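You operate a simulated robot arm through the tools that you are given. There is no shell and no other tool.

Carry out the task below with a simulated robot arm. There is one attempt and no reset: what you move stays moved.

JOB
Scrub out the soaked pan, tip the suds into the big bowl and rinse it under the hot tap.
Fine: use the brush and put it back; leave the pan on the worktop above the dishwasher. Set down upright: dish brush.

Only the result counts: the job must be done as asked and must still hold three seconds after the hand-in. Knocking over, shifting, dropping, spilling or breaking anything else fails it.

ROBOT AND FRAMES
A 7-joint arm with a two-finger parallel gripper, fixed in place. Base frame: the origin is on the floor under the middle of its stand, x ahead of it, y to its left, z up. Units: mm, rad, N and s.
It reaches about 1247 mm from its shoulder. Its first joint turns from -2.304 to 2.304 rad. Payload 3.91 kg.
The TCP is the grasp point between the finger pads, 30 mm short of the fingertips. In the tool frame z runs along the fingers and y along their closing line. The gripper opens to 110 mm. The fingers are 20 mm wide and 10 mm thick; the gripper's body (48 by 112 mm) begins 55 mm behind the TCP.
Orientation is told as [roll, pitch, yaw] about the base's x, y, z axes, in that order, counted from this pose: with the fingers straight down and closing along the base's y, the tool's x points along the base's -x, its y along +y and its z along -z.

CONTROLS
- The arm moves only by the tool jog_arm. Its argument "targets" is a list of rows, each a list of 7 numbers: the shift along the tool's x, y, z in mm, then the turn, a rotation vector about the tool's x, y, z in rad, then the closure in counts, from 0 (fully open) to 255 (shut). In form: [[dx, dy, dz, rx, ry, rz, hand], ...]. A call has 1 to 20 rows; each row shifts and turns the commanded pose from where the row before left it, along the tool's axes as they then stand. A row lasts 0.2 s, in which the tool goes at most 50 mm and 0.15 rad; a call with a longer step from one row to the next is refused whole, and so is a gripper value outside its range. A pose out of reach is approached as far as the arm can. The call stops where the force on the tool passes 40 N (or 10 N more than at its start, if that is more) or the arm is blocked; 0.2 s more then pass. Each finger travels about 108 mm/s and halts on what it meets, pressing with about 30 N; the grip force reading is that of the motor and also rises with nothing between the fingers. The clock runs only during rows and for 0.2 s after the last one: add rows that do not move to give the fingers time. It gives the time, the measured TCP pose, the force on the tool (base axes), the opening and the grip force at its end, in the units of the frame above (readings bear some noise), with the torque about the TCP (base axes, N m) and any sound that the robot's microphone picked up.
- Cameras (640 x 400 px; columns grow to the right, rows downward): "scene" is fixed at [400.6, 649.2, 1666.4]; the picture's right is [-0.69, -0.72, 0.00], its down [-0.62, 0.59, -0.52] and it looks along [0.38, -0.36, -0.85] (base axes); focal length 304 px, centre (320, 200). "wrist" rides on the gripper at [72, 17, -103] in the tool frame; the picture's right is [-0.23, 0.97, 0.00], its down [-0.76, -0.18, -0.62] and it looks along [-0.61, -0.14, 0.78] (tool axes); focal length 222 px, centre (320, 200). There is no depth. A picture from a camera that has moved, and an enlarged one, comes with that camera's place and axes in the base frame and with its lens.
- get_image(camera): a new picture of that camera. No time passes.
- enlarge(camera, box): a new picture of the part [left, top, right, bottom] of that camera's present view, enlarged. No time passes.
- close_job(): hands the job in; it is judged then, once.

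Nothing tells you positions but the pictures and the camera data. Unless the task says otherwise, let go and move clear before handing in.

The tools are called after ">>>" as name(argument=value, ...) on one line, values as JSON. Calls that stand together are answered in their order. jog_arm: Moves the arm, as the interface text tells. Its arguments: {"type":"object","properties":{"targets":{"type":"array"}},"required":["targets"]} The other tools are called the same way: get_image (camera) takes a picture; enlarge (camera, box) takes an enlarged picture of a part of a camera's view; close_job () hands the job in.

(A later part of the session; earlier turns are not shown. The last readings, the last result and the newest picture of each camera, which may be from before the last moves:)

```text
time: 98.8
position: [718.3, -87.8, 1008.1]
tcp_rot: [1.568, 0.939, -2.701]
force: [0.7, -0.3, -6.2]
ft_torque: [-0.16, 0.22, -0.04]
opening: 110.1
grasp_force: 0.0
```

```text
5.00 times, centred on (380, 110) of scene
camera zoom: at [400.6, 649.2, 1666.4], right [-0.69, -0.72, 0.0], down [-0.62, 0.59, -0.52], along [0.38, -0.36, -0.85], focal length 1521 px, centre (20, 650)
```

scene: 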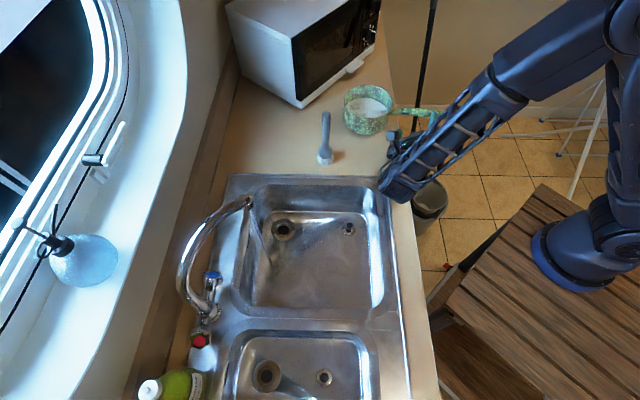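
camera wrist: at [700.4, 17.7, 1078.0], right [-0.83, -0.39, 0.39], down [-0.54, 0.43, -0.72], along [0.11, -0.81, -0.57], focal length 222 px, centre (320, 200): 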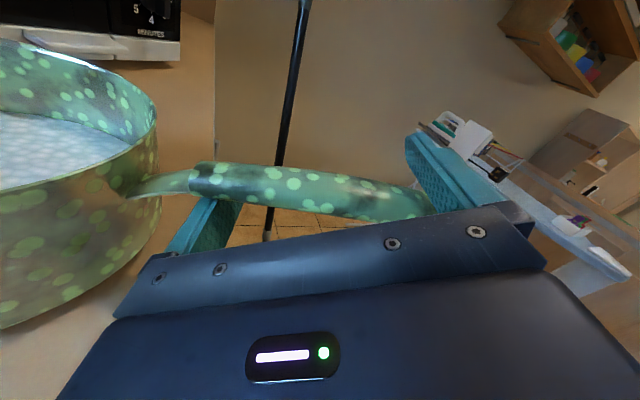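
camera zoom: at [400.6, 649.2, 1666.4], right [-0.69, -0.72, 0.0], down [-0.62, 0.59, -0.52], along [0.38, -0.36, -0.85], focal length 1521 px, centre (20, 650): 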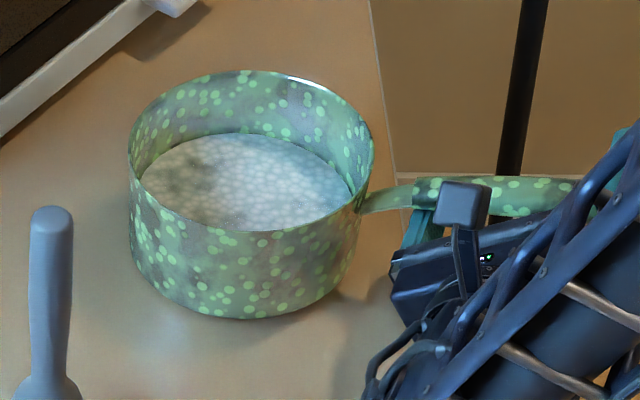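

>>> jog_arm(targets=[[0, 0, 0, 0, 0, 0.03, 0], [0, 0, 0, 0, 0, 0.03, 0], [0, 0, 0, 0, 0, 0, 0]])

>>> jog_arm(targets=[[1.65, 1.13, 0, 0, 0, 0, 0], [1.65, 1.13, 0, 0, 0, 0, 0], [0, 0, 0, 0, 0, 0, 0]])

>>> get_image(camera="wrist")

>>> enlarge(camera="scene", box=[330, 70, 430, 150])

```text
time: 99.6
position: [718.1, -87.1, 1007.7]
tcp_rot: [1.567, 0.998, -2.701]
force: [0.0, 0.9, -11.4]
ft_torque: [-0.7, 1.4, -0.01]
opening: 109.9
grasp_force: 0.1
```

```text
time: 100.4
position: [717.5, -87.1, 1012.4]
tcp_rot: [1.57, 0.998, -2.701]
force: [-0.2, 0.9, -11.2]
ft_torque: [-0.73, 1.4, 0.0]
opening: 110.1
grasp_force: 0.1
```

```text
taken
camera wrist: at [696.3, 16.1, 1083.6], right [-0.85, -0.4, 0.34], down [-0.51, 0.45, -0.74], along [0.14, -0.8, -0.59], focal length 222 px, centre (320, 200)
```

wrist: 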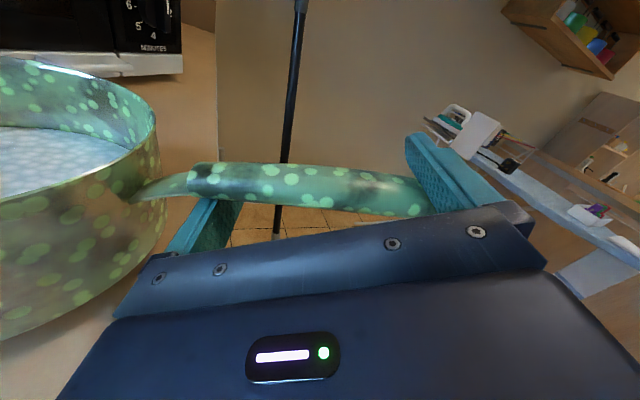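

```text
5.00 times, centred on (380, 110) of scene
camera zoom: at [400.6, 649.2, 1666.4], right [-0.69, -0.72, 0.0], down [-0.62, 0.59, -0.52], along [0.38, -0.36, -0.85], focal length 1521 px, centre (20, 650)
```

zoom: 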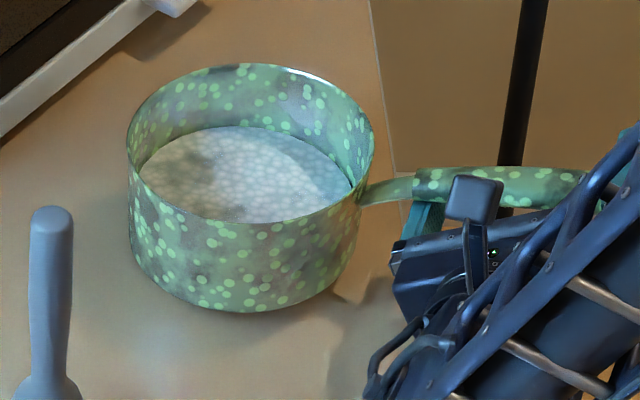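

The whole pan (about 1.15 kg) now hangs steadily in the fork. Lifting slowly and checking that it stays level.

>>> jog_arm(targets=[[4.2, 2.7, 0, 0, 0, 0, 0], [6.7, 4.3, 0, 0, 0, 0, 0], [8.4, 5.4, 0, 0, 0, 0, 0], [8.4, 5.4, 0, 0, 0, 0, 0], [4.2, 2.7, 0, 0, 0, 0, 0], [0, 0, 0, 0, 0, 0, 0]])

>>> get_image(camera="wrist")

>>> enlarge(camera="scene", box=[330, 50, 430, 150])

```text
time: 101.8
position: [718.5, -86.9, 1049.7]
tcp_rot: [1.568, 0.998, -2.703]
force: [-0.2, 0.6, -11.3]
ft_torque: [-0.71, 1.44, -0.04]
opening: 110.1
grasp_force: 0.1
```

```text
taken
camera wrist: at [696.3, 15.9, 1121.0], right [-0.85, -0.4, 0.34], down [-0.51, 0.45, -0.74], along [0.14, -0.8, -0.59], focal length 222 px, centre (320, 200)
```

wrist: 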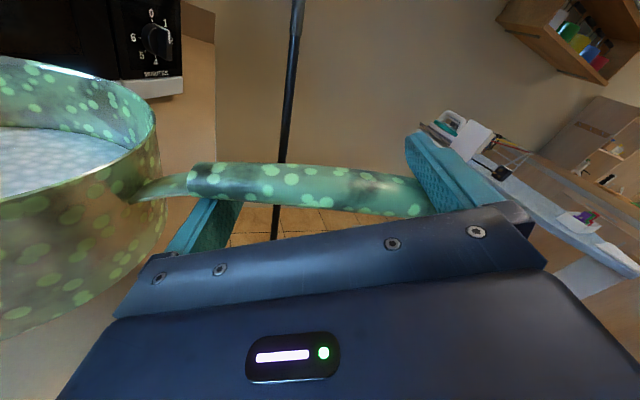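

```text
4.00 times, centred on (380, 100) of scene
camera zoom: at [400.6, 649.2, 1666.4], right [-0.69, -0.72, 0.0], down [-0.62, 0.59, -0.52], along [0.38, -0.36, -0.85], focal length 1217 px, centre (80, 600)
```

zoom: 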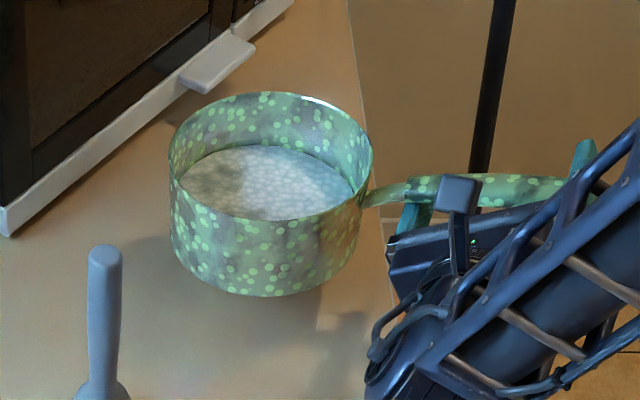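

The pan is stable, about 3° nose-down. I level it and lift higher, then check.

>>> jog_arm(targets=[[0, 0, 0, 0, 0, 0.03, 0], [0, 0, 0, 0, 0, 0.03, 0], [4.4, 2.5, 0, 0, 0, 0, 0], [8.7, 4.9, 0, 0, 0, 0, 0], [8.7, 4.9, 0, 0, 0, 0, 0], [8.7, 4.9, 0, 0, 0, 0, 0], [4.4, 2.5, 0, 0, 0, 0, 0], [0, 0, 0, 0, 0, 0, 0]])

>>> get_image(camera="wrist")

>>> get_image(camera="scene")

```text
time: 103.6
position: [718.3, -87.3, 1089.4]
tcp_rot: [1.566, 1.06, -2.702]
force: [0.6, -0.6, -10.9]
ft_torque: [-0.68, 1.44, 0.01]
opening: 110.0
grasp_force: 0.0
```

```text
taken
camera wrist: at [692.6, 13.5, 1162.5], right [-0.87, -0.41, 0.28], down [-0.46, 0.47, -0.75], along [0.18, -0.78, -0.6], focal length 222 px, centre (320, 200)
```

wrist: 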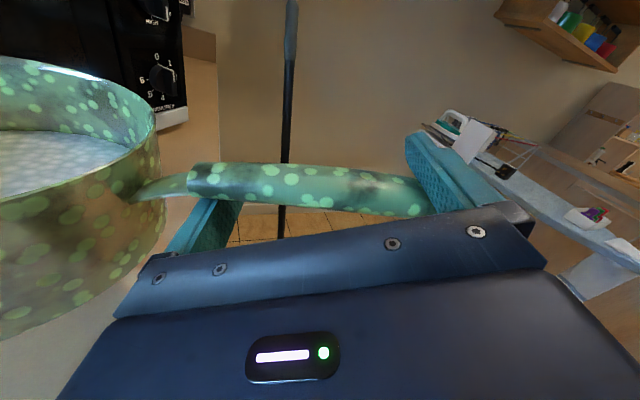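

```text
taken
```

scene: 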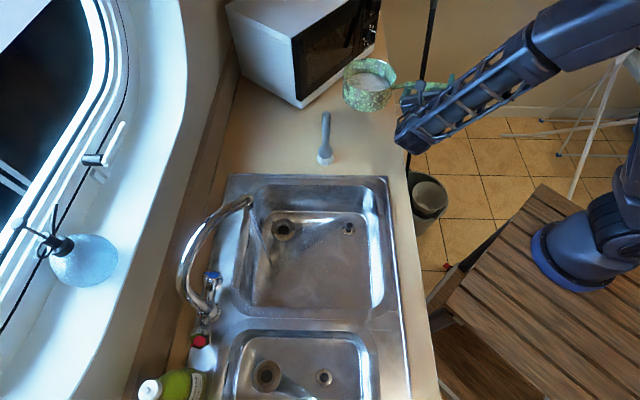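

Level and steady at pan-bottom height ≈970. Now I back it away from the brush line and carry it slowly left along the counter front.

>>> jog_arm(targets=[[-4.6, 8.2, 3.4, 0, 0, 0, 0], [-4.6, 8.2, 3.4, 0, 0, 0, 0], [-4.6, 8.2, 3.4, 0, 0, 0, 0], [-1.8, 3.2, -10.2, 0, 0, 0, 0], [-3.6, 6.4, -20.4, 0, 0, 0, 0], [-3.6, 6.4, -20.4, 0, 0, 0, 0], [-3.6, 6.4, -20.4, 0, 0, 0, 0], [-3.6, 6.4, -20.4, 0, 0, 0, 0], [-3.6, 6.4, -20.4, 0, 0, 0, 0], [-3.6, 6.4, -20.4, 0, 0, 0, 0], [-3.6, 6.4, -20.4, 0, 0, 0, 0], [-1.8, 3.2, -10.2, 0, 0, 0, 0], [0, 0, 0, 0, 0, 0, 0]])

>>> get_image(camera="wrist")

>>> get_image(camera="scene")

```text
time: 106.4
position: [574.7, 13.4, 1089.5]
tcp_rot: [1.569, 1.056, -2.701]
force: [-0.5, -0.5, -11.7]
ft_torque: [-0.72, 1.45, 0.01]
opening: 110.0
grasp_force: 0.0
```

```text
taken
camera wrist: at [548.7, 114.4, 1162.5], right [-0.87, -0.41, 0.28], down [-0.46, 0.47, -0.75], along [0.18, -0.78, -0.6], focal length 222 px, centre (320, 200)
```

wrist: 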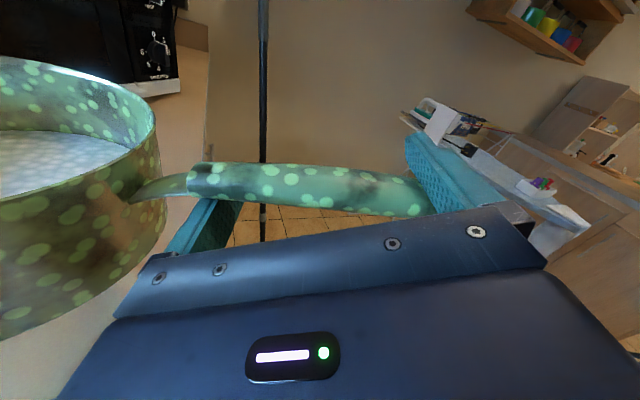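

```text
taken
```

scene: 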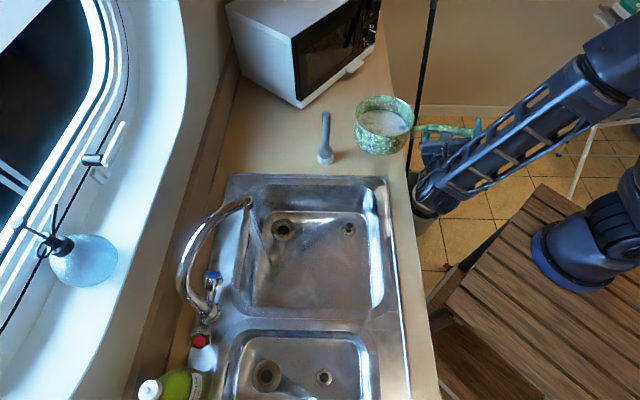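

>>> jog_arm(targets=[[-1.8, 3.2, -10.2, 0, 0, 0, 0], [-3.6, 6.4, -20.4, 0, 0, 0, 0], [-3.6, 6.4, -20.4, 0, 0, 0, 0], [-3.6, 6.4, -20.4, 0, 0, 0, 0], [-3.6, 6.4, -20.4, 0, 0, 0, 0], [-3.6, 6.4, -20.4, 0, 0, 0, 0], [-3.6, 6.4, -20.4, 0, 0, 0, 0], [-1.8, 3.2, -10.2, 0, 0, 0, 0], [2.6, -4.6, -8.7, 0, 0, 0, 0], [5.2, -9.2, -17.5, 0, 0, 0, 0], [5.2, -9.2, -17.5, 0, 0, 0, 0], [5.2, -9.2, -17.5, 0, 0, 0, 0], [5.2, -9.2, -17.5, 0, 0, 0, 0], [5.2, -9.2, -17.5, 0, 0, 0, 0], [2.6, -4.6, -8.7, 0, 0, 0, 0], [0, 0, 0, 0, 0, 0, 0]])

>>> get_image(camera="wrist")

>>> get_image(camera="scene")

```text
time: 109.8
position: [479.8, 243.2, 1091.3]
tcp_rot: [1.567, 1.059, -2.701]
force: [0.3, 0.8, -10.7]
ft_torque: [-0.68, 1.46, 0.01]
opening: 110.0
grasp_force: 0.1
```

```text
taken
camera wrist: at [453.4, 344.5, 1163.5], right [-0.87, -0.41, 0.28], down [-0.46, 0.47, -0.75], along [0.18, -0.78, -0.6], focal length 222 px, centre (320, 200)
```

wrist: 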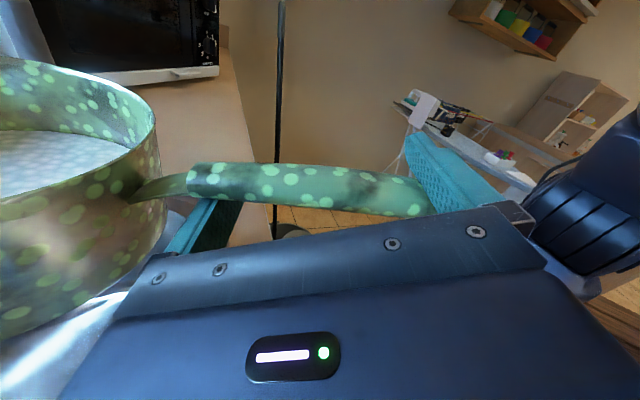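

```text
taken
```

scene: 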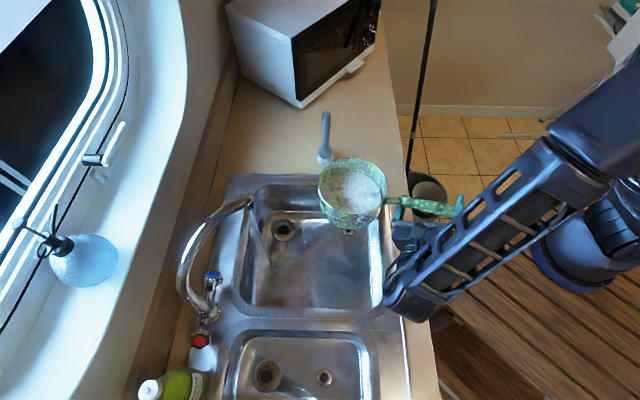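

The pan is over the big bowl. I move it a little further in so that its lip will stay over the bowl while tipping.

>>> jog_arm(targets=[[2.7, -4.7, -7.9, 0, 0, 0, 0], [5.3, -9.5, -15.7, 0, 0, 0, 0], [5.3, -9.5, -15.7, 0, 0, 0, 0], [5.3, -9.5, -15.7, 0, 0, 0, 0], [5.3, -9.5, -15.7, 0, 0, 0, 0], [5.3, -9.5, -15.7, 0, 0, 0, 0], [5.3, -9.5, -15.7, 0, 0, 0, 0], [2.7, -4.7, -7.9, 0, 0, 0, 0], [0, 0, 0, 0, 0, 0, 0]])

>>> get_image(camera="wrist")

>>> get_image(camera="scene")

```text
time: 111.8
position: [500.8, 374.7, 1091.4]
tcp_rot: [1.569, 1.058, -2.701]
force: [1.4, 0.5, -11.1]
ft_torque: [-0.7, 1.42, 0.02]
opening: 109.8
grasp_force: 0.0
```

```text
taken
camera wrist: at [474.8, 476.3, 1163.4], right [-0.87, -0.41, 0.28], down [-0.46, 0.47, -0.75], along [0.18, -0.78, -0.6], focal length 222 px, centre (320, 200)
```

wrist: 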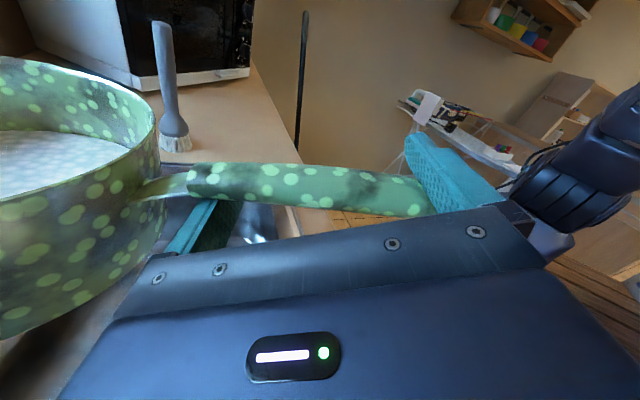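

```text
taken
```

scene: 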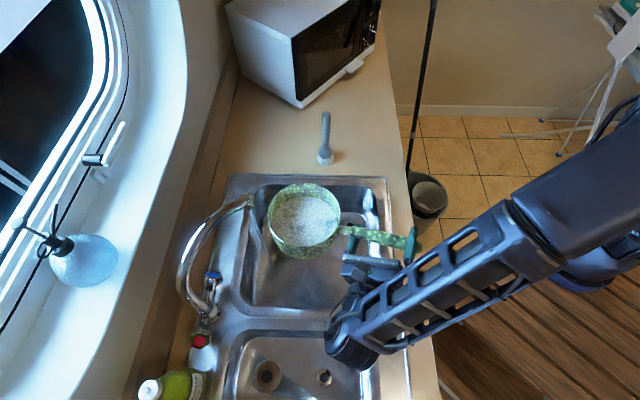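

Positioned over the bowl. Now tipping nose-down in small steps, watching the weight and whether the handle slides.

>>> jog_arm(targets=[[0, 0, 0, 0, 0, -0.04, 0], [0, 0, 0, 0, 0, -0.06, 0], [0, 0, 0, 0, 0, -0.06, 0], [0, 0, 0, 0, 0, -0.06, 0], [0, 0, 0, 0, 0, -0.06, 0], [0, 0, 0, 0, 0, -0.04, 0], [0, 0, 0, 0, 0, 0, 0]])

>>> get_image(camera="wrist")

>>> enlarge(camera="scene", box=[220, 160, 440, 300])

```text
time: 113.4
position: [499.8, 372.9, 1090.5]
tcp_rot: [1.57, 0.737, -2.7]
force: [-1.0, 0.2, -12.1]
ft_torque: [-0.6, 1.24, 0.01]
opening: 110.1
grasp_force: 0.0
```

```text
taken
camera wrist: at [494.4, 485.5, 1152.9], right [-0.74, -0.35, 0.57], down [-0.67, 0.37, -0.64], along [0.01, -0.86, -0.51], focal length 222 px, centre (320, 200)
```

wrist: 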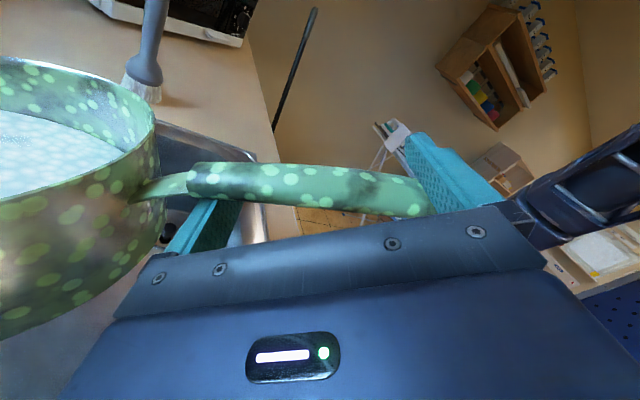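

```text
2.86 times, centred on (330, 230) of scene
camera zoom: at [400.6, 649.2, 1666.4], right [-0.69, -0.72, 0.0], down [-0.62, 0.59, -0.52], along [0.38, -0.36, -0.85], focal length 869 px, centre (291, 114)
```

zoom: 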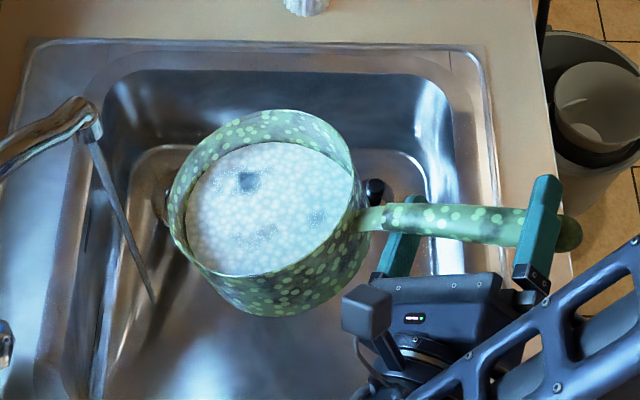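

>>> jog_arm(targets=[[0, 0, 0, 0, 0, -0.05, 0], [0, 0, 0, 0, 0, -0.05, 0], [0, 0, 0, 0, 0, -0.05, 0], [0, 0, 0, 0, 0, 0, 0], [0, 0, 0, 0, 0, 0, 0]])

>>> get_image(camera="wrist")

>>> enlarge(camera="scene", box=[220, 160, 440, 300])

```text
time: 114.6
position: [500.4, 373.5, 1091.0]
tcp_rot: [1.568, 0.588, -2.7]
force: [-0.1, 0.2, -11.4]
ft_torque: [-0.53, 1.09, -0.01]
opening: 109.9
grasp_force: 0.0
```

```text
taken
camera wrist: at [502.6, 488.9, 1146.2], right [-0.66, -0.31, 0.68], down [-0.75, 0.33, -0.57], along [-0.05, -0.89, -0.46], focal length 222 px, centre (320, 200)
```

wrist: 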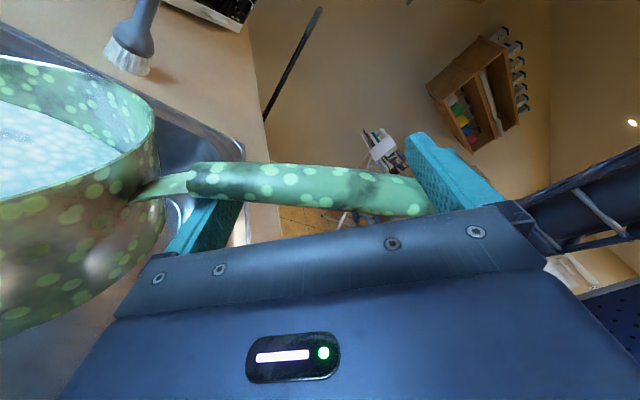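

```text
2.86 times, centred on (330, 230) of scene
camera zoom: at [400.6, 649.2, 1666.4], right [-0.69, -0.72, 0.0], down [-0.62, 0.59, -0.52], along [0.38, -0.36, -0.85], focal length 869 px, centre (291, 114)
```

zoom: 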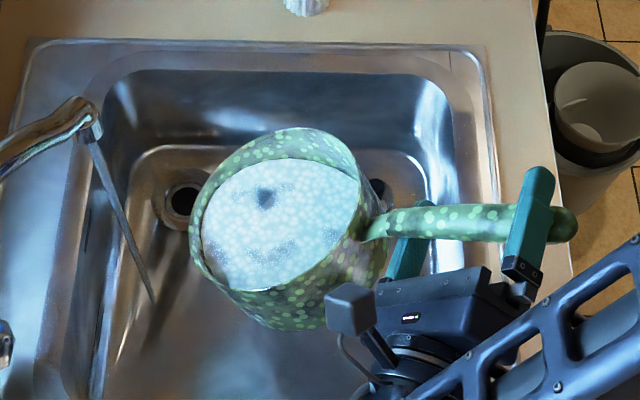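

No sliding, and the suds stay put at 27°, so a much steeper tilt is needed. I'll gradually clamp the handle while continuing to turn, all of it over the bowl.

>>> jog_arm(targets=[[0, 0, 0, 0, 0, -0.02, 20], [0, 0, 0, 0, 0, -0.03, 40], [0, 0, 0, 0, 0, -0.04, 60], [0, 0, 0, 0, 0, -0.04, 80], [0, 0, 0, 0, 0, 0, 80], [0, 0, 0, 0, 0, 0, 80]])

>>> get_image(camera="wrist")

>>> enlarge(camera="scene", box=[220, 160, 440, 300])

```text
time: 116.0
position: [501.0, 374.7, 1091.8]
tcp_rot: [1.569, 0.459, -2.699]
force: [-0.1, 0.6, -11.3]
ft_torque: [-0.57, 1.18, 0.0]
opening: 84.8
grasp_force: 10.0
```

```text
taken
camera wrist: at [508.1, 492.1, 1139.3], right [-0.57, -0.27, 0.77], down [-0.81, 0.31, -0.5], along [-0.1, -0.91, -0.4], focal length 222 px, centre (320, 200)
```

wrist: 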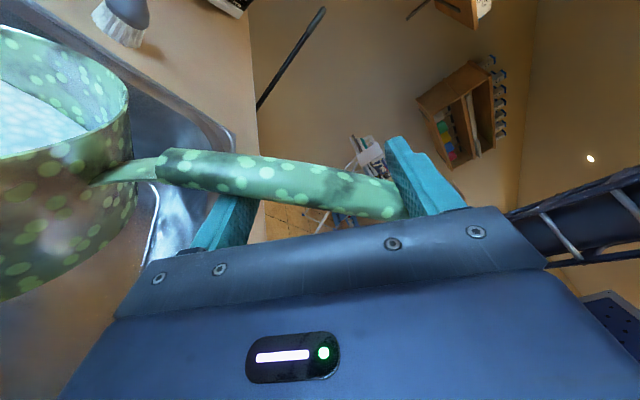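

```text
2.86 times, centred on (330, 230) of scene
camera zoom: at [400.6, 649.2, 1666.4], right [-0.69, -0.72, 0.0], down [-0.62, 0.59, -0.52], along [0.38, -0.36, -0.85], focal length 869 px, centre (291, 114)
```

zoom: 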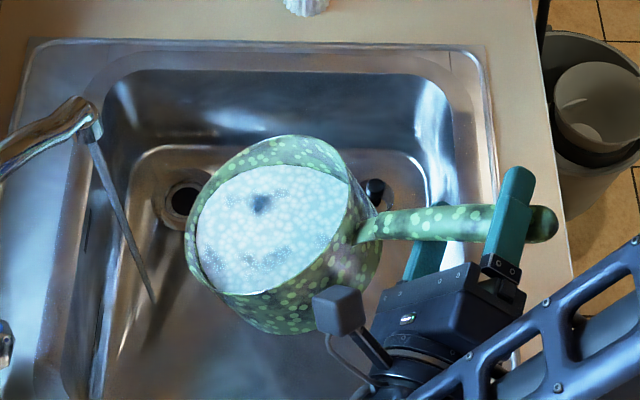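

Closing while tilted lets the handle creep inward. I bring the pan back to level first, clamp there, and then tip.

>>> jog_arm(targets=[[0, 0, 0, 0, 0, 0.06, 80], [0, 0, 0, 0, 0, 0.08, 80], [0, 0, 0, 0, 0, 0.08, 80], [0, 0, 0, 0, 0, 0.08, 80], [0, 0, 0, 0, 0, 0.08, 80], [0, 0, 0, 0, 0, 0.08, 80], [0, 0, 0, 0, 0, 0.04, 80], [0, 0, 0, 0, 0, 0, 80]])

>>> get_image(camera="wrist")

>>> enlarge(camera="scene", box=[220, 160, 440, 300])

```text
time: 117.8
position: [500.3, 374.4, 1091.0]
tcp_rot: [1.57, 0.958, -2.702]
force: [0.1, 0.2, -10.2]
ft_torque: [-0.81, 1.57, -0.01]
opening: 84.3
grasp_force: 9.1
```

```text
taken
camera wrist: at [481.3, 478.7, 1161.5], right [-0.84, -0.4, 0.37], down [-0.53, 0.44, -0.72], along [0.12, -0.81, -0.58], focal length 222 px, centre (320, 200)
```

wrist: 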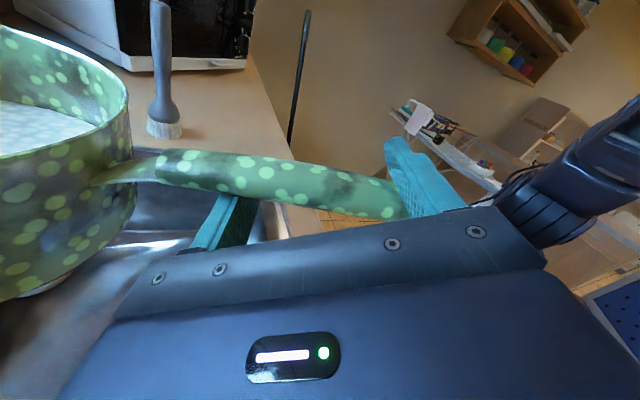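

```text
2.86 times, centred on (330, 230) of scene
camera zoom: at [400.6, 649.2, 1666.4], right [-0.69, -0.72, 0.0], down [-0.62, 0.59, -0.52], along [0.38, -0.36, -0.85], focal length 869 px, centre (291, 114)
```

zoom: 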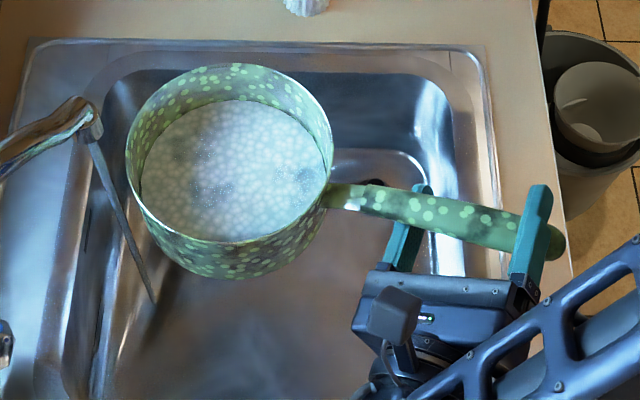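

>>> jog_arm(targets=[[0, 0, 0, 0, 0, -0.0217, 90], [0, 0, 0, 0, 0, -0.0217, 100], [0, 0, 0, 0, 0, -0.0217, 110], [0, 0, 0, 0, 0, -0.0217, 120], [0, 0, 0, 0, 0, -0.0265, 130], [0, 0, 0, 0, 0, -0.0265, 140], [0, 0, 0, 0, 0, -0.0265, 150], [0, 0, 0, 0, 0, 0, 150]])

>>> get_image(camera="wrist")

>>> enlarge(camera="scene", box=[220, 160, 440, 300])

```text
time: 119.6
position: [500.0, 374.3, 1092.4]
tcp_rot: [1.569, 0.792, -2.7]
force: [0.5, 0.0, -11.6]
ft_torque: [-0.83, 1.63, -0.01]
opening: 67.9
grasp_force: 22.6
```

```text
taken
camera wrist: at [491.1, 483.2, 1155.8], right [-0.77, -0.37, 0.52], down [-0.64, 0.39, -0.67], along [0.04, -0.85, -0.53], focal length 222 px, centre (320, 200)
```

wrist: 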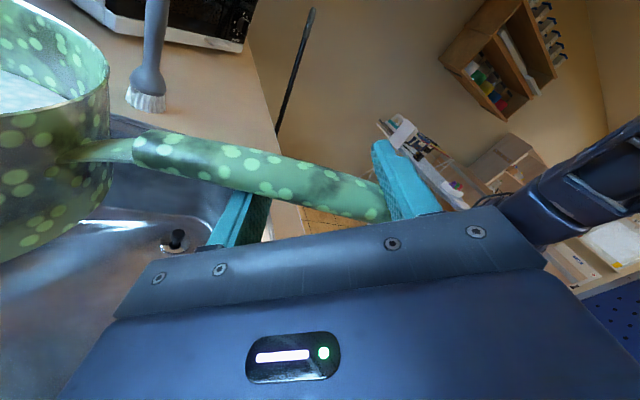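

```text
2.86 times, centred on (330, 230) of scene
camera zoom: at [400.6, 649.2, 1666.4], right [-0.69, -0.72, 0.0], down [-0.62, 0.59, -0.52], along [0.38, -0.36, -0.85], focal length 869 px, centre (291, 114)
```

zoom: 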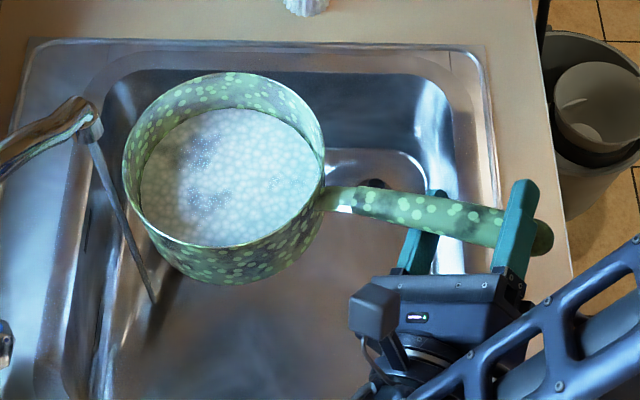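

The clamp creeps toward the handle's tip, which is unsafe for a steep pour. I'll re-level, carry the pan back to the worktop slowly, and use a better grasp right at the neck, which can hold 1.15 kg.

>>> jog_arm(targets=[[0, 0, 0, 0, 0, 0.03, 150], [0, 0, 0, 0, 0, 0.03, 150], [-4, 4.5, 8.6, 0, 0, 0, 150], [-7.9, 9.05, 17.3, 0, 0, 0, 150], [-7.9, 9.05, 17.3, 0, 0, 0, 150], [-7.9, 9.05, 17.3, 0, 0, 0, 150], [-7.9, 9.05, 17.3, 0, 0, 0, 150], [-7.9, 9.05, 17.3, 0, 0, 0, 150], [-7.9, 9.05, 17.3, 0, 0, 0, 150], [-4, 4.5, 8.6, 0, 0, 0, 150], [0, 0, 0, 0, 0, 0, 150]])

>>> get_image(camera="wrist")

>>> get_image(camera="scene")

```text
time: 122.0
position: [477.5, 229.4, 1091.2]
tcp_rot: [1.569, 0.849, -2.703]
force: [0.2, 0.7, -12.0]
ft_torque: [-0.81, 1.66, -0.01]
opening: 68.0
grasp_force: 22.8
```

```text
taken
camera wrist: at [464.4, 336.9, 1157.3], right [-0.8, -0.38, 0.47], down [-0.6, 0.41, -0.69], along [0.07, -0.83, -0.55], focal length 222 px, centre (320, 200)
```

wrist: 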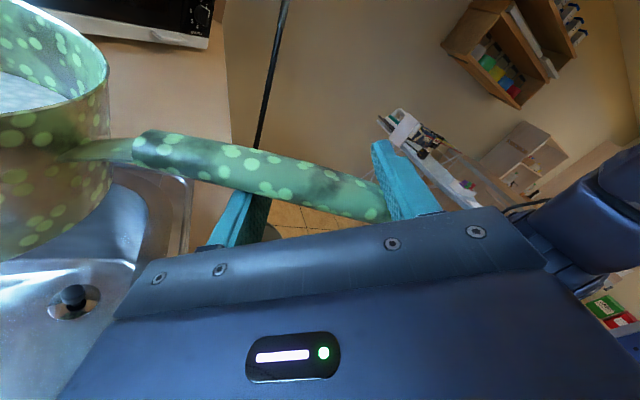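

```text
taken
```

scene: 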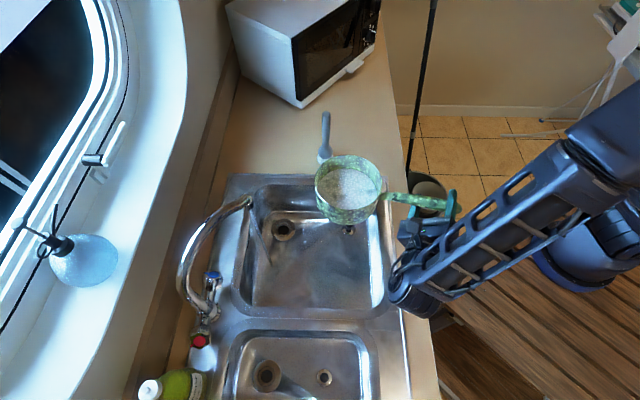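

>>> jog_arm(targets=[[-4.1, 4.7, 8.6, 0, 0, 0, 150], [-8.2, 9.3, 17.2, 0, 0, 0, 150], [-8.2, 9.3, 17.2, 0, 0, 0, 150], [-8.2, 9.3, 17.2, 0, 0, 0, 150], [-8.2, 9.3, 17.2, 0, 0, 0, 150], [-8.2, 9.3, 17.2, 0, 0, 0, 150], [-4.1, 4.7, 8.6, 0, 0, 0, 150], [2.4, -2.7, 10.1, 0, 0, 0, 150], [4.8, -5.5, 20.2, 0, 0, 0, 150], [4.8, -5.5, 20.2, 0, 0, 0, 150], [4.8, -5.5, 20.2, 0, 0, 0, 150], [4.8, -5.5, 20.2, 0, 0, 0, 150], [4.8, -5.5, 20.2, 0, 0, 0, 150], [4.8, -5.5, 20.2, 0, 0, 0, 150], [2.4, -2.7, 10.1, 0, 0, 0, 150], [0, 0, 0, 0, 0, 0, 150]])

>>> get_image(camera="wrist")

>>> get_image(camera="scene")

```text
time: 125.4
position: [558.5, -2.8, 1092.2]
tcp_rot: [1.568, 0.852, -2.699]
force: [-0.1, -0.4, -12.2]
ft_torque: [-0.82, 1.66, -0.01]
opening: 67.4
grasp_force: 22.9
```

```text
taken
camera wrist: at [546.3, 105.3, 1158.0], right [-0.8, -0.38, 0.47], down [-0.6, 0.41, -0.69], along [0.07, -0.83, -0.55], focal length 222 px, centre (320, 200)
```

wrist: 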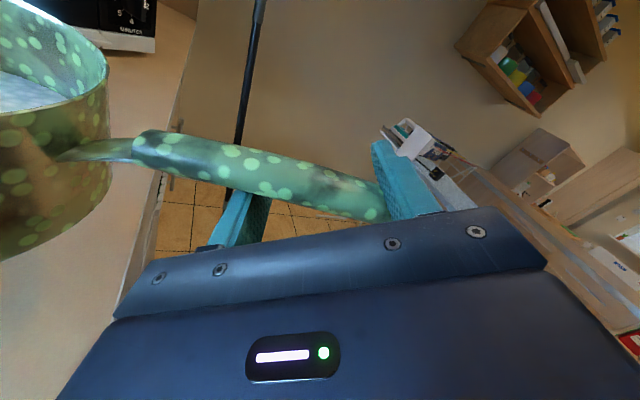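

```text
taken
```

scene: 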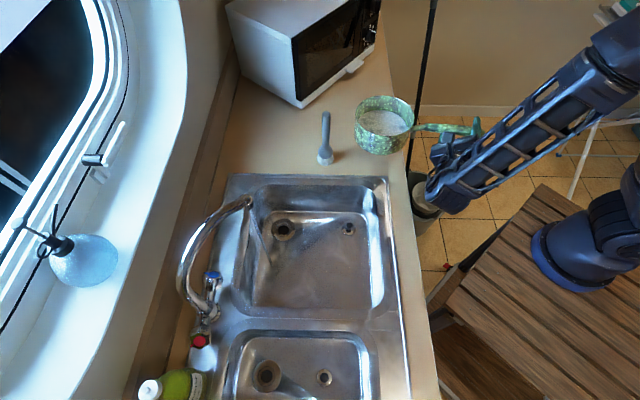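

>>> jog_arm(targets=[[2.4, -2.7, 10.1, 0, 0, 0, 150], [4.8, -5.5, 20.2, 0, 0, 0, 150], [4.8, -5.5, 20.2, 0, 0, 0, 150], [4.8, -5.5, 20.2, 0, 0, 0, 150], [4.8, -5.5, 20.2, 0, 0, 0, 150], [4.8, -5.5, 20.2, 0, 0, 0, 150], [4.8, -5.5, 20.2, 0, 0, 0, 150], [2.4, -2.7, 10.1, 0, 0, 0, 150], [9.3, -10.6, -5.1, 0, 0, 0, 150], [9.3, -10.6, -5.1, 0, 0, 0, 150], [0, 0, 0, 0, 0, 0, 150]])

>>> get_image(camera="wrist")

>>> enlarge(camera="scene", box=[310, 50, 450, 170])

```text
time: 127.8
position: [689.6, -86.9, 1089.7]
tcp_rot: [1.569, 0.852, -2.701]
force: [-0.3, 0.3, -10.8]
ft_torque: [-0.79, 1.65, 0.0]
opening: 67.5
grasp_force: 22.3
```

```text
taken
camera wrist: at [676.4, 20.7, 1156.8], right [-0.8, -0.38, 0.47], down [-0.6, 0.41, -0.69], along [0.07, -0.83, -0.55], focal length 222 px, centre (320, 200)
```

wrist: 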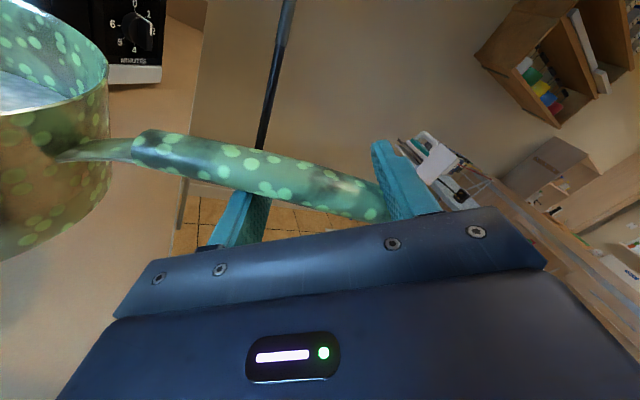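

```text
3.33 times, centred on (380, 110) of scene
camera zoom: at [400.6, 649.2, 1666.4], right [-0.69, -0.72, 0.0], down [-0.62, 0.59, -0.52], along [0.38, -0.36, -0.85], focal length 1014 px, centre (120, 500)
```

zoom: 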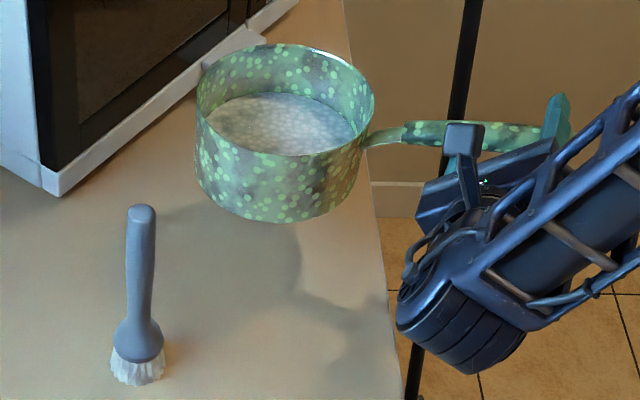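

Back over the worktop. Lowering it gently until the weight comes off.

>>> jog_arm(targets=[[-7.5, -6.6, 0, 0, 0, 0, 150], [-11.3, -9.9, 0, 0, 0, 0, 150], [-11.3, -9.9, 0, 0, 0, 0, 150], [-11.3, -9.9, 0, 0, 0, 0, 150], [-11.3, -9.9, 0, 0, 0, 0, 150], [-7.5, -6.6, 0, 0, 0, 0, 150], [0, 0, 0, 0, 0, 0, 150]])

>>> enlarge(camera="scene", box=[310, 50, 450, 170])

>>> get_image(camera="wrist")

```text
time: 129.4
position: [686.2, -85.9, 1009.2]
tcp_rot: [1.569, 0.851, -2.703]
force: [1.1, -0.5, -11.1]
ft_torque: [-0.8, 1.66, 0.03]
opening: 67.4
grasp_force: 22.1
```

```text
3.33 times, centred on (380, 110) of scene
camera zoom: at [400.6, 649.2, 1666.4], right [-0.69, -0.72, 0.0], down [-0.62, 0.59, -0.52], along [0.38, -0.36, -0.85], focal length 1014 px, centre (120, 500)
```

zoom: 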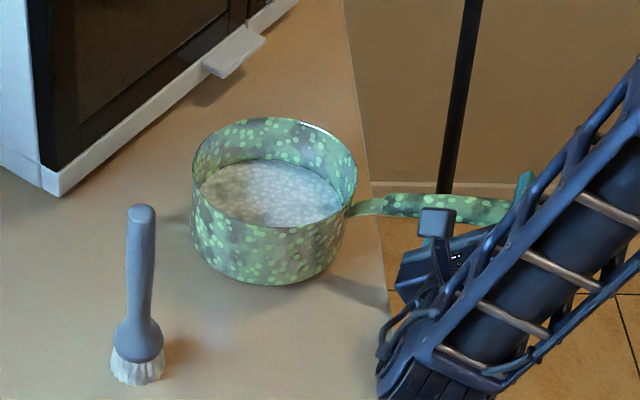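

```text
taken
camera wrist: at [674.6, 20.5, 1076.2], right [-0.8, -0.38, 0.47], down [-0.6, 0.41, -0.69], along [0.07, -0.83, -0.55], focal length 222 px, centre (320, 200)
```

wrist: 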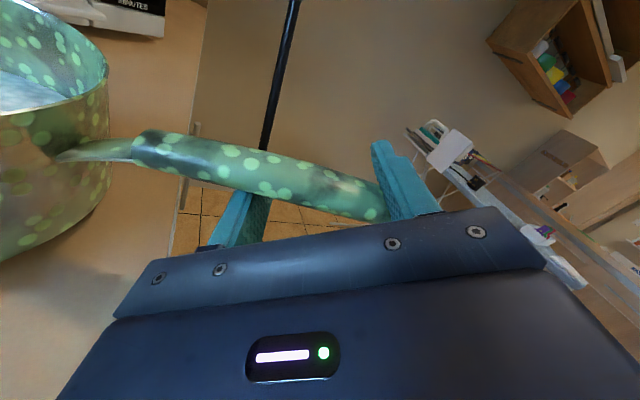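

>>> jog_arm(targets=[[-3, -2.6, 0, 0, 0, 0, 150], [-3, -2.6, 0, 0, 0, 0, 150], [-1.5, -1.3, 0, 0, 0, 0, 150], [0, 0, 0, 0, 0, 0, 150]])

>>> jog_arm(targets=[[-1.5, -1.3, 0, 0, 0, 0, 150], [-1.5, -1.3, 0, 0, 0, 0, 150], [0, 0, 0, 0, 0, 0, 150]])

>>> enlarge(camera="scene", box=[310, 50, 450, 170])

```text
time: 130.4
position: [687.8, -86.8, 1000.4]
tcp_rot: [1.57, 0.851, -2.702]
force: [0.4, 0.2, -11.3]
ft_torque: [-0.84, 1.7, 0.02]
opening: 67.1
grasp_force: 21.7
```

```text
time: 131.2
position: [686.7, -87.1, 996.2]
tcp_rot: [1.569, 0.851, -2.699]
force: [-1.4, -0.7, -6.5]
ft_torque: [-0.68, 1.19, -0.07]
opening: 65.6
grasp_force: 20.0
```

```text
3.33 times, centred on (380, 110) of scene
camera zoom: at [400.6, 649.2, 1666.4], right [-0.69, -0.72, 0.0], down [-0.62, 0.59, -0.52], along [0.38, -0.36, -0.85], focal length 1014 px, centre (120, 500)
```

zoom: 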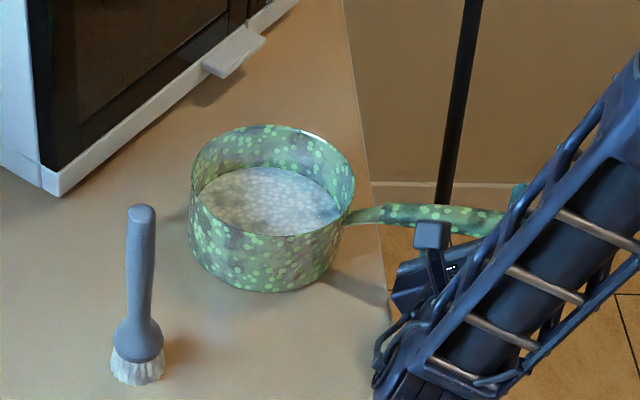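

>>> jog_arm(targets=[[-0.8, -0.7, 0, 0, 0, 0, 135], [-0.8, -0.7, 0, 0, 0, 0, 120], [-0.8, -0.7, 0, 0, 0, 0, 105], [-0.8, -0.7, 0, 0, 0, 0, 90], [-0.8, -0.7, 0, 0, 0, 0, 70], [0, 0, 0, 0, 0, 0, 70]])

>>> get_image(camera="wrist")

>>> enlarge(camera="scene", box=[310, 50, 450, 170])

```text
time: 132.6
position: [688.2, -87.4, 992.9]
tcp_rot: [1.569, 0.853, -2.7]
force: [0.0, 0.0, 2.2]
ft_torque: [-0.05, 0.05, 0.0]
opening: 80.5
grasp_force: 0.7
```

```text
taken
camera wrist: at [675.0, 20.5, 1058.2], right [-0.8, -0.38, 0.47], down [-0.6, 0.41, -0.69], along [0.07, -0.83, -0.55], focal length 222 px, centre (320, 200)
```

wrist: 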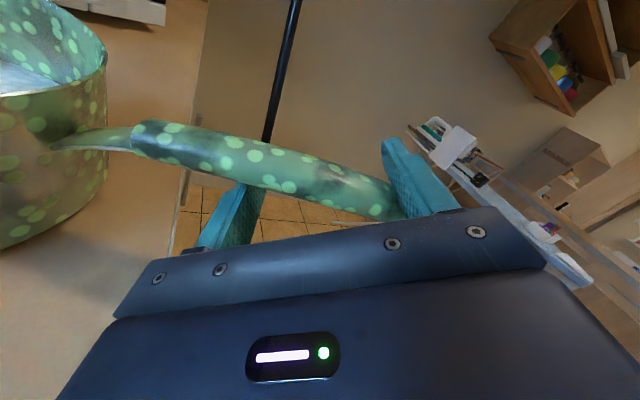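

```text
3.33 times, centred on (380, 110) of scene
camera zoom: at [400.6, 649.2, 1666.4], right [-0.69, -0.72, 0.0], down [-0.62, 0.59, -0.52], along [0.38, -0.36, -0.85], focal length 1014 px, centre (120, 500)
```

zoom: 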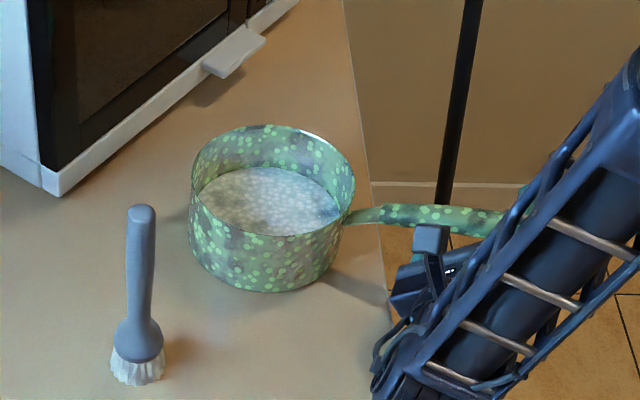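

The pan sits flat on the worktop. Loosening the fork and withdrawing sideways.

>>> jog_arm(targets=[[0, 0, 0, 0, 0, -0.1, 70], [0, 0, 0, 0, 0, -0.12, 40], [0, 0, 0, 0, 0, -0.1, 0], [0, 0, 0, 0, 0, 0, 0], [0, 0, -20, 0, 0, 0, 0], [0, 0, -30, 0, 0, 0, 0], [0, 0, -40, 0, 0, 0, 0], [0, 0, -40, 0, 0, 0, 0], [0, 0, 0, 0, 0, 0, 0]])

>>> get_image(camera="wrist")

>>> get_image(camera="scene")

```text
time: 134.6
position: [631.2, 29.3, 991.2]
tcp_rot: [1.569, 0.533, -2.7]
force: [-0.1, -0.2, -0.4]
ft_torque: [-0.01, -0.04, -0.01]
opening: 110.1
grasp_force: 0.0
```

```text
taken
camera wrist: at [636.8, 145.4, 1043.5], right [-0.62, -0.3, 0.72], down [-0.78, 0.32, -0.54], along [-0.07, -0.9, -0.43], focal length 222 px, centre (320, 200)
```

wrist: 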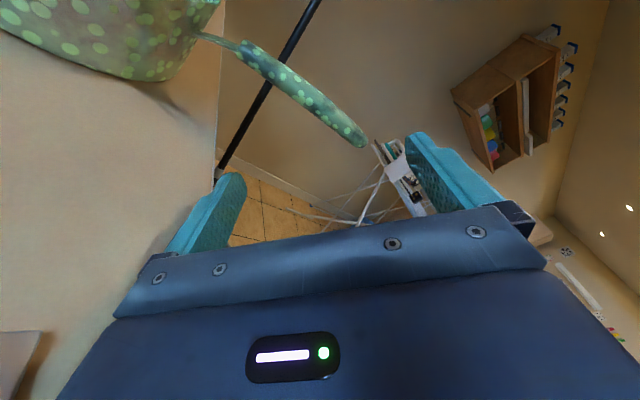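

```text
taken
```

scene: 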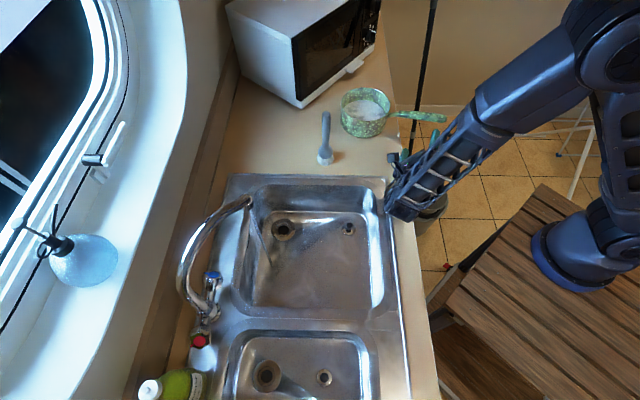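

The pan is back safely. Before regrasping, I'll raise the empty gripper and test how far the wrist can spin about its own axis, since the pour needs that.

>>> jog_arm(targets=[[20, 33, -10, 0, 0, 0, 0], [20, 33, -10, 0, 0, 0, 0], [20, 33, -10, 0, 0, 0, 0], [20, 33, -10, 0, 0, 0, 0], [0, 0, 0, 0, 0, -0.148, 0], [0, 0, 0, 0, 0, -0.148, 0], [0, 0, 0, 0, 0, -0.148, 0], [0, 0, 0, 0, 0, -0.148, 0], [0, 0, 0, 0, 0, -0.148, 0], [0, 0, 0, 0, 0, -0.148, 0], [0, 0, 0, 0, 0, -0.148, 0], [0, 0, 0, 0, 0, -0.148, 0], [0, 0, 0, 0, 0, -0.148, 0], [0, 0, 0, 0, 0, -0.148, 0], [0, 0, 0, 0, 0, -0.148, 0], [0, 0, 0, 0, 0, -0.148, 0], [0, 0, 0, 0, 0, 0, 0]])

>>> get_image(camera="scene")

>>> get_image(camera="wrist")

```text
time: 138.2
position: [594.2, 71.5, 1123.0]
tcp_rot: [1.57, -1.04, -2.702]
force: [-0.8, 0.0, 0.0]
ft_torque: [-0.02, -0.03, 0.0]
opening: 110.1
grasp_force: 0.1
out of reach, approached as far as the arm can: row 14, 15, 16
```

```text
taken
```

scene: 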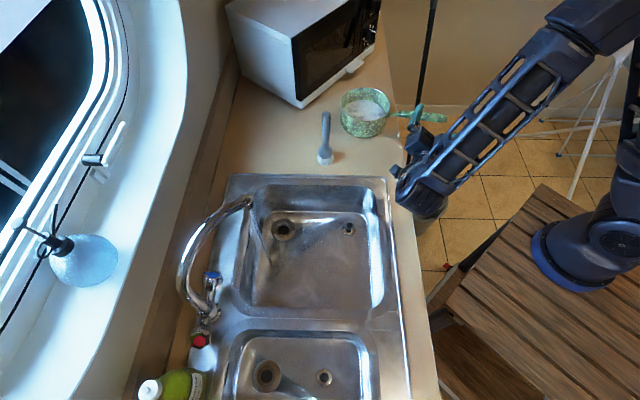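

```text
taken
camera wrist: at [597.5, 186.0, 1070.9], right [0.66, 0.31, 0.69], down [-0.75, 0.33, 0.57], along [-0.05, -0.89, 0.45], focal length 222 px, centre (320, 200)
```

wrist: 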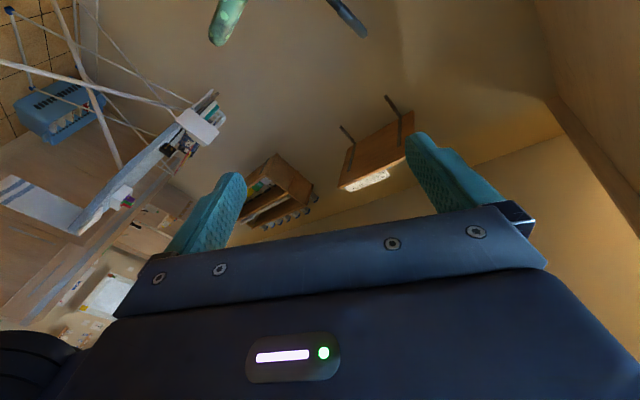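

The wrist spin stops at about τ=150°. Starting from the orientation flipped by 180° should give plenty of range for the pour, so I'll test rotating the other way.

>>> jog_arm(targets=[[0, 0, 0, 0, 0, 0.148, 0], [0, 0, 0, 0, 0, 0.148, 0], [0, 0, 0, 0, 0, 0.148, 0], [0, 0, 0, 0, 0, 0.148, 0], [0, 0, 0, 0, 0, 0.148, 0], [0, 0, 0, 0, 0, 0.148, 0], [0, 0, 0, 0, 0, 0.148, 0], [0, 0, 0, 0, 0, 0.148, 0], [0, 0, 0, 0, 0, 0.148, 0], [0, 0, 0, 0, 0, 0.148, 0], [0, 0, 0, 0, 0, 0.148, 0], [0, 0, 0, 0, 0, 0.148, 0], [0, 0, 0, 0, 0, 0.148, 0], [0, 0, 0, 0, 0, 0.148, 0], [0, 0, 0, 0, 0, 0.148, 0], [0, 0, 0, 0, 0, 0.148, 0], [0, 0, 0, 0, 0, 0.148, 0], [0, 0, 0, 0, 0, 0.148, 0], [0, 0, 0, 0, 0, 0.148, 0], [0, 0, 0, 0, 0, 0, 0]])

>>> jog_arm(targets=[[0, 0, 0, 0, 0, 0.148, 0], [0, 0, 0, 0, 0, 0.148, 0], [0, 0, 0, 0, 0, 0.148, 0], [0, 0, 0, 0, 0, 0.148, 0], [0, 0, 0, 0, 0, 0.148, 0], [0, 0, 0, 0, 0, 0.148, 0], [0, 0, 0, 0, 0, 0.148, 0], [0, 0, 0, 0, 0, 0.148, 0], [0, 0, 0, 0, 0, 0.148, 0], [0, 0, 0, 0, 0, 0.148, 0], [0, 0, 0, 0, 0, 0.148, 0], [0, 0, 0, 0, 0, 0, 0]])

>>> get_image(camera="wrist")

>>> get_image(camera="scene")

```text
time: 142.4
position: [596.1, 72.0, 1124.1]
tcp_rot: [-1.568, 1.366, 0.445]
force: [0.5, -0.1, -0.7]
ft_torque: [0.0, 0.05, 0.02]
opening: 110.2
grasp_force: 0.0
```

```text
time: 145.0
position: [595.7, 71.3, 1124.9]
tcp_rot: [-1.57, -0.261, 0.441]
force: [1.0, -0.2, 0.0]
ft_torque: [0.01, 0.01, 0.01]
opening: 109.8
grasp_force: 0.0
```

```text
taken
camera wrist: at [492.1, 135.9, 1090.2], right [0.43, 0.2, -0.88], down [0.36, 0.86, 0.37], along [0.83, -0.47, 0.29], focal length 222 px, centre (320, 200)
```

wrist: 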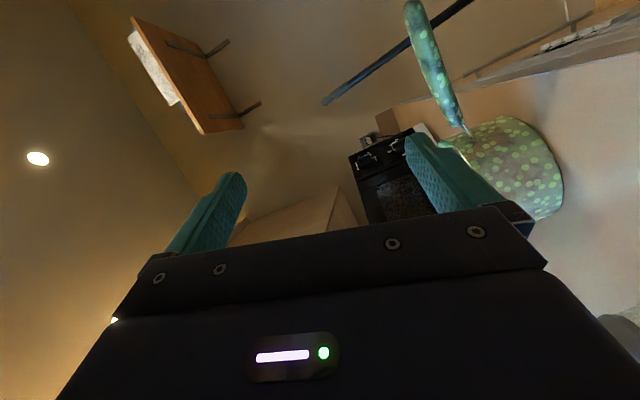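

```text
taken
```

scene: 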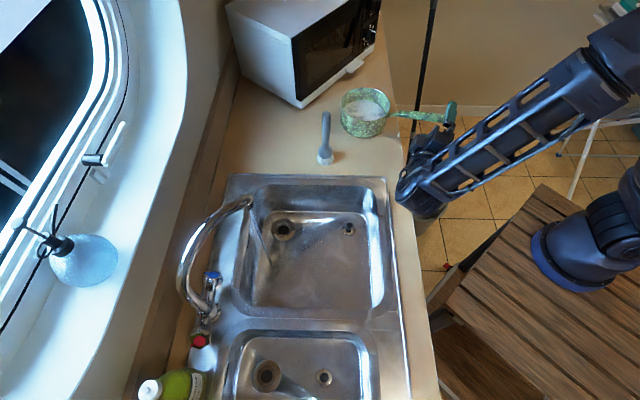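

Flipped orientation is reachable with lots of spin range left. Now I re-measure where the pan and handle sit.

>>> enlarge(camera="wrist", box=[380, 0, 600, 230])

>>> enlarge(camera="scene", box=[330, 70, 470, 150])

```text
1.74 times, centred on (490, 115) of wrist
camera zoom: at [492.1, 135.9, 1090.2], right [0.43, 0.2, -0.88], down [0.36, 0.86, 0.37], along [0.83, -0.47, 0.29], focal length 386 px, centre (24, 348)
```

zoom: 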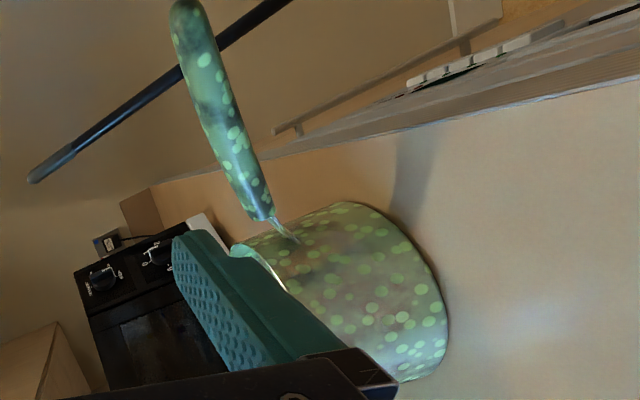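

```text
4.57 times, centred on (400, 110) of scene
camera zoom: at [400.6, 649.2, 1666.4], right [-0.69, -0.72, 0.0], down [-0.62, 0.59, -0.52], along [0.38, -0.36, -0.85], focal length 1391 px, centre (-46, 611)
```

zoom: 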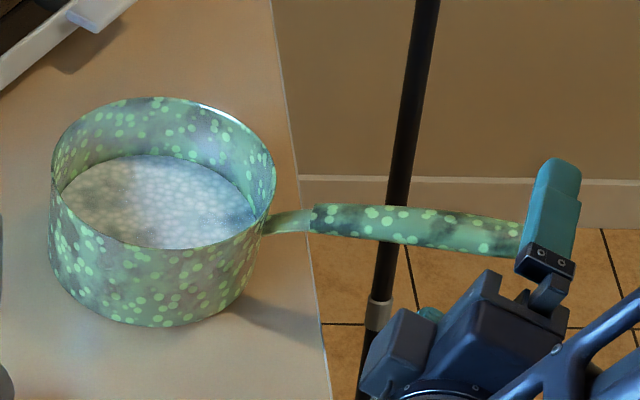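

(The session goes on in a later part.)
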